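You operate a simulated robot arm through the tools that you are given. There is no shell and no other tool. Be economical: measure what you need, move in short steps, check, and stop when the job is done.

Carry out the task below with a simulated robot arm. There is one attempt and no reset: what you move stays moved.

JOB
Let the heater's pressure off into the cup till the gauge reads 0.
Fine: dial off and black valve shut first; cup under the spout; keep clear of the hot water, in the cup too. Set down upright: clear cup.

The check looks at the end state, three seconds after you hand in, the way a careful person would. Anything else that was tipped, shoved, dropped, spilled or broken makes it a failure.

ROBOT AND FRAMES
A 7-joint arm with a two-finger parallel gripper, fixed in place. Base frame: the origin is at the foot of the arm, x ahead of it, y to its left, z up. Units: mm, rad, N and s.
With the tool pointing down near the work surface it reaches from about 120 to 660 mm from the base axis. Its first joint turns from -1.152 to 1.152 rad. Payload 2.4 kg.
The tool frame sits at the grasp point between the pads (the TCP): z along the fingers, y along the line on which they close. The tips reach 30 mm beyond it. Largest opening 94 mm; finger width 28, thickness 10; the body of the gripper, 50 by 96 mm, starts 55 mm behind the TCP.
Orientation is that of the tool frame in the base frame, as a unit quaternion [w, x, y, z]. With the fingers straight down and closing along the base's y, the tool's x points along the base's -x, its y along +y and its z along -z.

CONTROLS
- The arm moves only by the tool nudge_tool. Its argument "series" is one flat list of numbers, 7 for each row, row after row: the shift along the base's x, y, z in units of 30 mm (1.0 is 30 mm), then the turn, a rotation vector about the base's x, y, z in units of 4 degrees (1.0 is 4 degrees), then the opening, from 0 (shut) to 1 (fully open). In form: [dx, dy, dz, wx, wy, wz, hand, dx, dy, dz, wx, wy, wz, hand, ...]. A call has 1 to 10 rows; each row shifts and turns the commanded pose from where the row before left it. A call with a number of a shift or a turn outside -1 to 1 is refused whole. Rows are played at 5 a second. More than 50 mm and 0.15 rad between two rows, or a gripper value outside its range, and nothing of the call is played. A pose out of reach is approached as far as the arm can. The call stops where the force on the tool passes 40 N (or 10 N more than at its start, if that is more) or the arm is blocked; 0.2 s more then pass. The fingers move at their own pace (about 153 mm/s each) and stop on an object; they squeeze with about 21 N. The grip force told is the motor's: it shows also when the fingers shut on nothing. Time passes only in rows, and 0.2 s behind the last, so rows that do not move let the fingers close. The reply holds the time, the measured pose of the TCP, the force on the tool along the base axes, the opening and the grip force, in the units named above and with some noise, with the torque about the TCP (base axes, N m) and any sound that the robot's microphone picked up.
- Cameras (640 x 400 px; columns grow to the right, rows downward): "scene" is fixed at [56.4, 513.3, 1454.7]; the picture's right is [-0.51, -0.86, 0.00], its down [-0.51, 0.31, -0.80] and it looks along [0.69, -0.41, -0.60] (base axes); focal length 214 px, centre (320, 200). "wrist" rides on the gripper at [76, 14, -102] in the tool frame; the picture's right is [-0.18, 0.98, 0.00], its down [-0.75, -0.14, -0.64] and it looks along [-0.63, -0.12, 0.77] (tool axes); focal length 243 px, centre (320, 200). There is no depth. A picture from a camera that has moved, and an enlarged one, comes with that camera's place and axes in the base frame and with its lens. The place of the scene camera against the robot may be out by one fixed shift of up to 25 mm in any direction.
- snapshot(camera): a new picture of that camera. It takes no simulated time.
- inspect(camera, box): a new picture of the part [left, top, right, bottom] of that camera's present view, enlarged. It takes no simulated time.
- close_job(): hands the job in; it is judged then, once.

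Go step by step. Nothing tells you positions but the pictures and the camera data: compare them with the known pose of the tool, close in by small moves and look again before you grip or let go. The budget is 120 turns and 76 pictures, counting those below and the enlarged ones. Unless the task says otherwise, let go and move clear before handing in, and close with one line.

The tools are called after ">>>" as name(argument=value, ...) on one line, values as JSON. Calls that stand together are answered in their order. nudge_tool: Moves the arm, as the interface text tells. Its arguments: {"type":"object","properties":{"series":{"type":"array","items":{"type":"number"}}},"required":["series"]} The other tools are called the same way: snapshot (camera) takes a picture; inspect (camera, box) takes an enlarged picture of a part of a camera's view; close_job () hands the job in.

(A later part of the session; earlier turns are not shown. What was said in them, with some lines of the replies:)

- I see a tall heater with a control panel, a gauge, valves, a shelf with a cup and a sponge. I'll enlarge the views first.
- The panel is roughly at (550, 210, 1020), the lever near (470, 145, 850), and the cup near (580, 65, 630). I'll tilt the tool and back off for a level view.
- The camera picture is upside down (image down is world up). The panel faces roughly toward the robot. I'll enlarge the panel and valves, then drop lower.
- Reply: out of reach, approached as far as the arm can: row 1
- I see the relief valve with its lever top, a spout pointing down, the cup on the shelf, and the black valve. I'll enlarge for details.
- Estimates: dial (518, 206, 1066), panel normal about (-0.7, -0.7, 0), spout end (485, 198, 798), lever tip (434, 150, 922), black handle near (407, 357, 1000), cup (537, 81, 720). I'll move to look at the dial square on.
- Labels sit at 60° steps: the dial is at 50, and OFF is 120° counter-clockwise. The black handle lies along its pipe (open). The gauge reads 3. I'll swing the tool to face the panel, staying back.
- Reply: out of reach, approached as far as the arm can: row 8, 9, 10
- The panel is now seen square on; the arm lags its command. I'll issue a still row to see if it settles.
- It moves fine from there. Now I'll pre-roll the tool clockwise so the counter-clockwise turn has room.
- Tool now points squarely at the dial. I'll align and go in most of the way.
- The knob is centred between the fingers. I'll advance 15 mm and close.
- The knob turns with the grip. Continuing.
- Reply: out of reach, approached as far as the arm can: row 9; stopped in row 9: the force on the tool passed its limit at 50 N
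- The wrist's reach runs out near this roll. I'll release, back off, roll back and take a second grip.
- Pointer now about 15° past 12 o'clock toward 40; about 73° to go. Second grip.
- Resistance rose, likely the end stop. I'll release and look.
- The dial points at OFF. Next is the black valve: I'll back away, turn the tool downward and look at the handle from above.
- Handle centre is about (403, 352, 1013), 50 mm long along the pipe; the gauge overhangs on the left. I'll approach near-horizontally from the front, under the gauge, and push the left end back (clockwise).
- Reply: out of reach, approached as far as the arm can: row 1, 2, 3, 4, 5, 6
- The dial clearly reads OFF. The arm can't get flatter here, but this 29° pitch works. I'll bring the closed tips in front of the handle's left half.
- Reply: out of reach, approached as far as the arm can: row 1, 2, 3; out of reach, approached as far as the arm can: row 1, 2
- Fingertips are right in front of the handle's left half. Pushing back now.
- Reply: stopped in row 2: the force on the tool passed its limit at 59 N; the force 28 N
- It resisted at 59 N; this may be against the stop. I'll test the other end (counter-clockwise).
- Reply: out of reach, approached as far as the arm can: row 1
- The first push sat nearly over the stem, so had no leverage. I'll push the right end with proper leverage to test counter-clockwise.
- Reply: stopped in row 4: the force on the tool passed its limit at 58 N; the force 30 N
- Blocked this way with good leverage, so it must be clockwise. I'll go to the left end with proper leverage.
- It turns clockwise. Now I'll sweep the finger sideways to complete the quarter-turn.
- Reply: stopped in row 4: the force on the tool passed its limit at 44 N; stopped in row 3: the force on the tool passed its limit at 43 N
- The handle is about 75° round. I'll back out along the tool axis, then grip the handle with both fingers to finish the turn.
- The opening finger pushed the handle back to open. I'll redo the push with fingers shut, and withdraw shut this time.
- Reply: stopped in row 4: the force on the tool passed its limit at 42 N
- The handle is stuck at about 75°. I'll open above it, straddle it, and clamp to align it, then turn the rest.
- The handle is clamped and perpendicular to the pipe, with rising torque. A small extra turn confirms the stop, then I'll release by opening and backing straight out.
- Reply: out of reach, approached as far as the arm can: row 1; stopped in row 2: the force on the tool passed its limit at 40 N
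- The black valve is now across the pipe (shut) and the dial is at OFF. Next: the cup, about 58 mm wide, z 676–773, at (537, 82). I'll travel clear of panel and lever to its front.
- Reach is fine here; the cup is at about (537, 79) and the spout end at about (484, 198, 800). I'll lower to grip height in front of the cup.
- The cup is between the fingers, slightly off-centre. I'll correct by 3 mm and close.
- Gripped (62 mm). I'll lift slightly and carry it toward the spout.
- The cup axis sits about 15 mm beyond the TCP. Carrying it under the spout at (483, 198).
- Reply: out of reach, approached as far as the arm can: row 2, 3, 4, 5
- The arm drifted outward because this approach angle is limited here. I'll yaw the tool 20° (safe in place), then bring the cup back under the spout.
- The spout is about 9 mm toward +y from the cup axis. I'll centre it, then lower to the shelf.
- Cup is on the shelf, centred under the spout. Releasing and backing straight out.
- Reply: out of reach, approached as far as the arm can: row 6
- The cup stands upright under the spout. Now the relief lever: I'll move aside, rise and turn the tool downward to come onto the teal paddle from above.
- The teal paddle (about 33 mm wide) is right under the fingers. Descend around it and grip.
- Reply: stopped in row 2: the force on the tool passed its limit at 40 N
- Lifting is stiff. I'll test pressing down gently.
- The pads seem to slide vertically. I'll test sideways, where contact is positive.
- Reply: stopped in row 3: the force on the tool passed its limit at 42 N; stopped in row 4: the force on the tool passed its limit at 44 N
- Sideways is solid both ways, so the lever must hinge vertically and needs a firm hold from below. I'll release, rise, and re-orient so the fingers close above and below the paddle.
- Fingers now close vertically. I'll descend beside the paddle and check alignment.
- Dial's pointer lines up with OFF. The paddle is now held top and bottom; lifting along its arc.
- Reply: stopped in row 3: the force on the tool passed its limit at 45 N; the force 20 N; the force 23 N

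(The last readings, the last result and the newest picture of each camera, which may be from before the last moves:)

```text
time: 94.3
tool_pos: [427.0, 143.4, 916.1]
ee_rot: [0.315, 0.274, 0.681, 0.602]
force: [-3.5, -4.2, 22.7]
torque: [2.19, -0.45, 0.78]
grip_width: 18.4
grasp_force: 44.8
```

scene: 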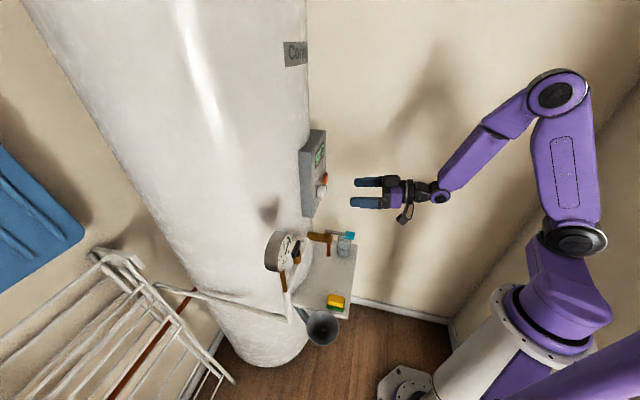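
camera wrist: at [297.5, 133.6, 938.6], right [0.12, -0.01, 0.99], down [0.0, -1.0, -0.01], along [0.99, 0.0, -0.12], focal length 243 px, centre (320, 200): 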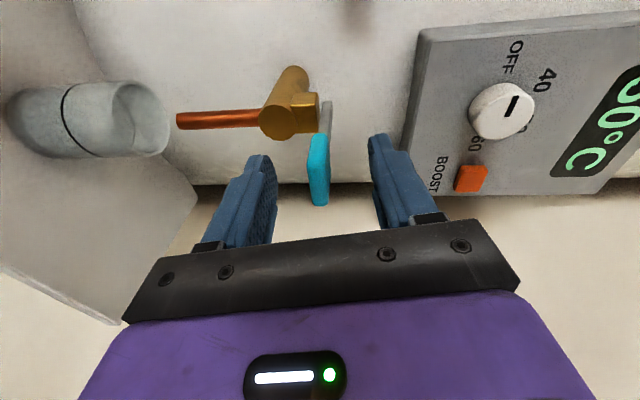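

>>> inspect(camera="scene", box=[270, 215, 370, 285])

```text
5.71 times, centred on (320, 250) of scene
camera zoom: at [56.0, 513.0, 1454.9], right [-0.51, -0.86, 0.0], down [-0.51, 0.31, -0.8], along [0.69, -0.41, -0.6], focal length 1226 px, centre (320, -86)
```

zoom: 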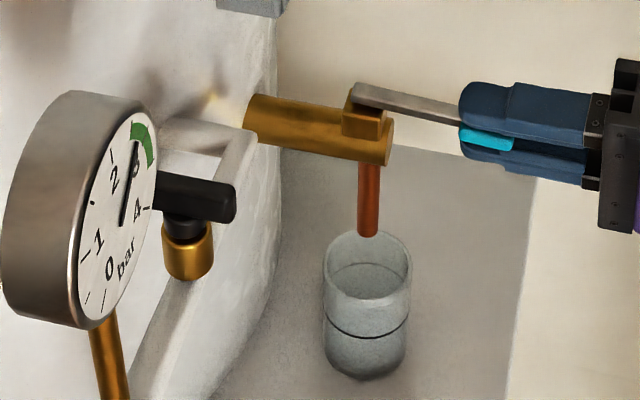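

The lever does seem slightly lower than before. I'll press further down and listen.

>>> nudge_tool(series=[0, 0, -0.1, 0.2, -0.2, 0, 0.05, 0, 0, -0.1, 0.2, -0.2, 0, 0.05, 0, 0, -0.1, 0.2, -0.2, 0, 0.05])

```text
time: 95.1
tool_pos: [427.3, 143.3, 907.4]
ee_rot: [0.324, 0.269, 0.661, 0.621]
force: [11.0, 7.7, 23.5]
torque: [2.01, -0.39, 0.18]
grip_width: 20.2
grasp_force: 44.9
```

>>> nudge_tool(series=[0, 0, -0.1, 0.3, -0.3, 0, 0.05, 0, 0, -0.1, 0.3, -0.3, 0, 0.05])

>>> inspect(camera="scene", box=[270, 215, 370, 285])

```text
time: 95.6
tool_pos: [426.4, 143.9, 905.7]
ee_rot: [0.33, 0.263, 0.644, 0.638]
force: [-1.5, 1.8, 23.5]
torque: [2.19, -0.46, -0.17]
grip_width: 18.3
grasp_force: 45.1
stopped in row 2: the force on the tool passed its limit at 42 N (the readings are from after the stop); the commanded pose is now the measured one
```

```text
5.71 times, centred on (320, 250) of scene
camera zoom: at [56.0, 513.2, 1454.8], right [-0.51, -0.86, 0.0], down [-0.51, 0.31, -0.8], along [0.69, -0.41, -0.6], focal length 1226 px, centre (320, -86)
```

zoom: 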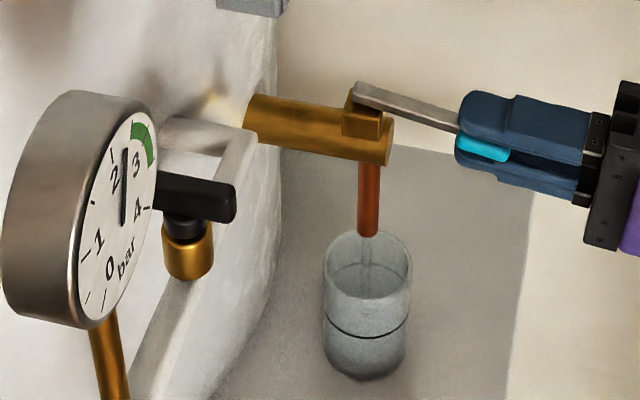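

Pressing down opens it: water runs into the cup and the gauge is falling. Holding.

>>> nudge_tool(series=[0, 0, 0, 0, 0, 0, 0.05, 0, 0, 0, 0, 0, 0, 0.05, 0, 0, 0, 0, 0, 0, 0.05, 0, 0, 0, 0, 0, 0, 0.05, 0, 0, 0, 0, 0, 0, 0.05, 0, 0, 0, 0, 0, 0, 0.05])

>>> inspect(camera="scene", box=[270, 215, 370, 285])

```text
time: 97.0
tool_pos: [426.9, 144.6, 904.1]
ee_rot: [0.33, 0.263, 0.646, 0.636]
force: [7.2, 9.9, 23.4]
torque: [1.94, -0.4, 0.23]
grip_width: 19.4
grasp_force: 44.6
```

```text
5.71 times, centred on (320, 250) of scene
camera zoom: at [56.2, 513.4, 1454.7], right [-0.51, -0.86, 0.0], down [-0.51, 0.31, -0.8], along [0.69, -0.41, -0.6], focal length 1226 px, centre (320, -86)
```

zoom: 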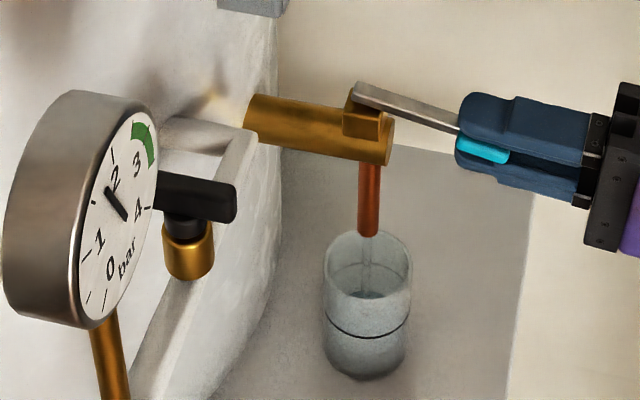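

>>> nudge_tool(series=[0, 0, 0, 0, 0, 0, 0.05, 0, 0, 0, 0, 0, 0, 0.05, 0, 0, 0, 0, 0, 0, 0.05, 0, 0, 0, 0, 0, 0, 0.05, 0, 0, 0, 0, 0, 0, 0.05, 0, 0, 0, 0, 0, 0, 0.05, 0, 0, 0, 0, 0, 0, 0.05, 0, 0, 0, 0, 0, 0, 0.05, 0, 0, 0, 0, 0, 0, 0.05, 0, 0, 0, 0, 0, 0, 0.05])

>>> inspect(camera="scene", box=[270, 215, 370, 285])

```text
time: 99.2
tool_pos: [427.3, 143.4, 904.2]
ee_rot: [0.33, 0.263, 0.646, 0.636]
force: [8.1, 11.3, 23.8]
torque: [1.91, -0.36, 0.07]
grip_width: 19.5
grasp_force: 44.5
```

```text
5.71 times, centred on (320, 250) of scene
camera zoom: at [56.2, 513.4, 1454.7], right [-0.51, -0.86, 0.0], down [-0.51, 0.31, -0.8], along [0.69, -0.41, -0.6], focal length 1226 px, centre (320, -86)
```

zoom: 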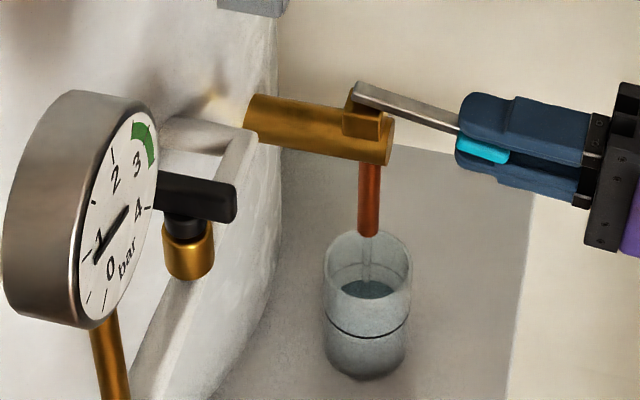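

>>> nudge_tool(series=[0, 0, 0, 0, 0, 0, 0.05, 0, 0, 0, 0, 0, 0, 0.05, 0, 0, 0, 0, 0, 0, 0.05, 0, 0, 0, 0, 0, 0, 0.05, 0, 0, 0, 0, 0, 0, 0.05, 0, 0, 0, 0, 0, 0, 0.05, 0, 0, 0, 0, 0, 0, 0.05, 0, 0, 0, 0, 0, 0, 0.05, 0, 0, 0, 0, 0, 0, 0.05, 0, 0, 0, 0, 0, 0, 0.05])

>>> inspect(camera="scene", box=[270, 215, 370, 285])

```text
time: 101.4
tool_pos: [426.1, 143.8, 904.2]
ee_rot: [0.329, 0.263, 0.646, 0.637]
force: [5.1, 9.3, 21.8]
torque: [1.92, -0.34, 0.09]
grip_width: 19.6
grasp_force: 44.7
```

```text
5.71 times, centred on (320, 250) of scene
camera zoom: at [56.2, 513.4, 1454.7], right [-0.51, -0.86, 0.0], down [-0.51, 0.31, -0.8], along [0.69, -0.41, -0.6], focal length 1226 px, centre (320, -86)
```

zoom: 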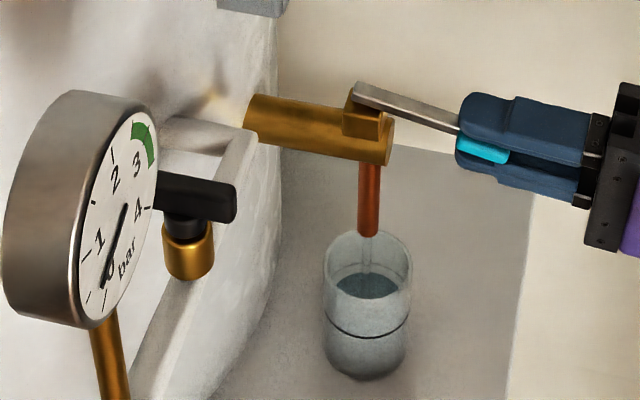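

>>> nudge_tool(series=[0, 0, 0, 0, 0, 0, 0.05, 0, 0, 0, 0, 0, 0, 0.05, 0, 0, 0, 0, 0, 0, 0.05, 0, 0, 0, 0, 0, 0, 0.05, 0, 0, 0, 0, 0, 0, 0.05, 0, 0, 0, 0, 0, 0, 0.05, 0, 0, 0, 0, 0, 0, 0.05])

>>> inspect(camera="scene", box=[270, 225, 340, 275])

```text
time: 103.0
tool_pos: [427.2, 142.4, 905.3]
ee_rot: [0.33, 0.264, 0.646, 0.636]
force: [2.4, 7.9, 21.7]
torque: [1.91, -0.36, 0.1]
grip_width: 19.4
grasp_force: 44.8
```

```text
8.00 times, centred on (305, 250) of scene
camera zoom: at [56.1, 513.3, 1454.7], right [-0.51, -0.86, 0.0], down [-0.51, 0.31, -0.8], along [0.69, -0.41, -0.6], focal length 1716 px, centre (440, -200)
```

zoom: 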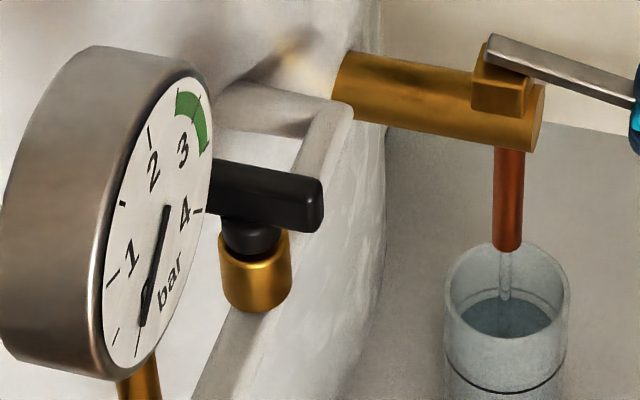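

The needle is on the 0 tick. I'll hold another second, then return the lever up.

>>> nudge_tool(series=[0, 0, 0, 0, 0, 0, 0.05, 0, 0, 0, 0, 0, 0, 0.05, 0, 0, 0, 0, 0, 0, 0.05, 0, 0, 0, 0, 0, 0, 0.05, 0, 0, 0, 0, 0, 0, 0.05, 0, 0, 0, 0, 0, 0, 0.05])

>>> nudge_tool(series=[0, 0, 0.1, -0.25, 0.25, 0, 0.05, 0, 0, 0.1, -0.25, 0.25, 0, 0.05, 0, 0, 0.1, -0.25, 0.25, 0, 0.05, 0, 0, 0.1, -0.25, 0.25, 0, 0.05, 0, 0, 0.1, -0.2, 0.2, 0, 0.05])

>>> inspect(camera="scene", box=[270, 215, 370, 285])

```text
time: 104.4
tool_pos: [427.5, 143.5, 904.5]
ee_rot: [0.329, 0.263, 0.646, 0.636]
force: [1.2, 5.5, 21.1]
torque: [1.92, -0.39, 0.1]
grip_width: 19.2
grasp_force: 45.0
```

```text
time: 105.5
tool_pos: [426.3, 142.3, 919.6]
ee_rot: [0.313, 0.279, 0.679, 0.603]
force: [-12.6, -6.2, 21.8]
torque: [2.15, -0.47, -0.19]
grip_width: 16.3
grasp_force: 45.4
stopped in row 5: the force on the tool passed its limit at 40 N (the readings are from after the stop); the commanded pose is now the measured one
```

```text
5.71 times, centred on (320, 250) of scene
camera zoom: at [55.7, 513.0, 1454.9], right [-0.51, -0.86, 0.0], down [-0.51, 0.31, -0.8], along [0.69, -0.41, -0.6], focal length 1226 px, centre (320, -86)
```

zoom: 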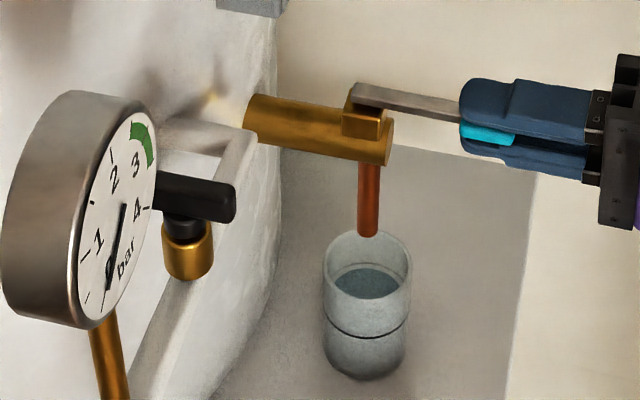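

Flow stopped, lever back up, gauge at 0. Releasing and withdrawing sideways the way I came.

>>> nudge_tool(series=[0, 0, 0, 0, 0, 0, 0.62, 0, 0, 0, 0, 0, 0, 0.62, 0, 0, 0, 0, 0, 0, 0.62, 0.3, -0.42, 0, 0, 0, 0, 0.62, 0.3, -0.42, 0, 0, 0, 0, 0.62, 0.33, -0.41, 0, 0, 0, 0, 0.62, 0.33, -0.41, 0, 0, 0, 0, 0.62, 0.2, -0.5, 0.2, 0, 0, 0, 0.62, 0, -0.6, 0.5, 0, 0, 0, 0.62])

>>> snapshot(camera="wrist")

>>> inspect(camera="scene", box=[270, 215, 370, 285])

```text
time: 107.5
tool_pos: [470.8, 59.1, 938.6]
ee_rot: [0.314, 0.277, 0.682, 0.599]
force: [0.0, -0.4, -0.5]
torque: [0.0, -0.03, 0.01]
grip_width: 58.4
grasp_force: 0.1
```

```text
3 pictures are left
camera wrist: at [343.6, 52.0, 954.3], right [0.12, -0.01, 0.99], down [0.0, -1.0, -0.01], along [0.99, 0.0, -0.12], focal length 243 px, centre (320, 200)
```

wrist: 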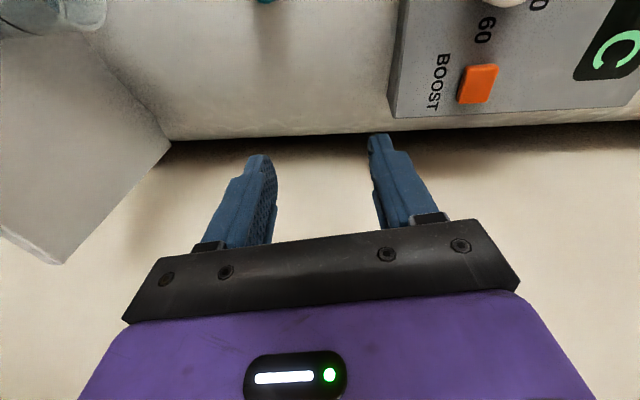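

```text
5.71 times, centred on (320, 250) of scene
camera zoom: at [56.4, 513.3, 1454.7], right [-0.51, -0.86, 0.0], down [-0.51, 0.31, -0.8], along [0.69, -0.41, -0.6], focal length 1226 px, centre (320, -86)
```

zoom: 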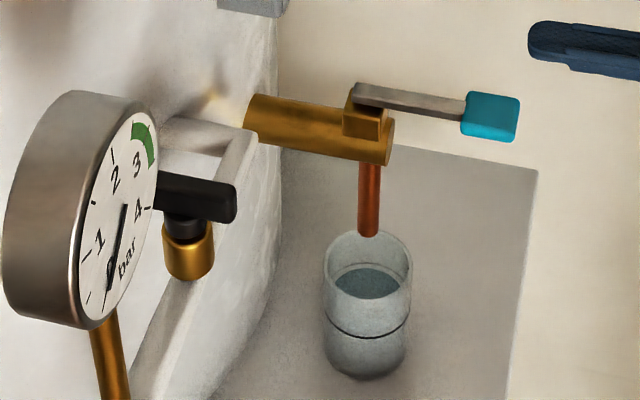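

The gauge reads 0, the flow has stopped, the lever is back in place, the cup stands upright under the spout, and the arm is clear. I'm handing in.

>>> close_job()

```text
The job is handed in.
```

The heater's pressure is let off into the cup and the gauge needle is on the 0 mark; the dial is at OFF, the black valve is shut, the lever is back up, the cup stands upright under the spout and the arm is clear.
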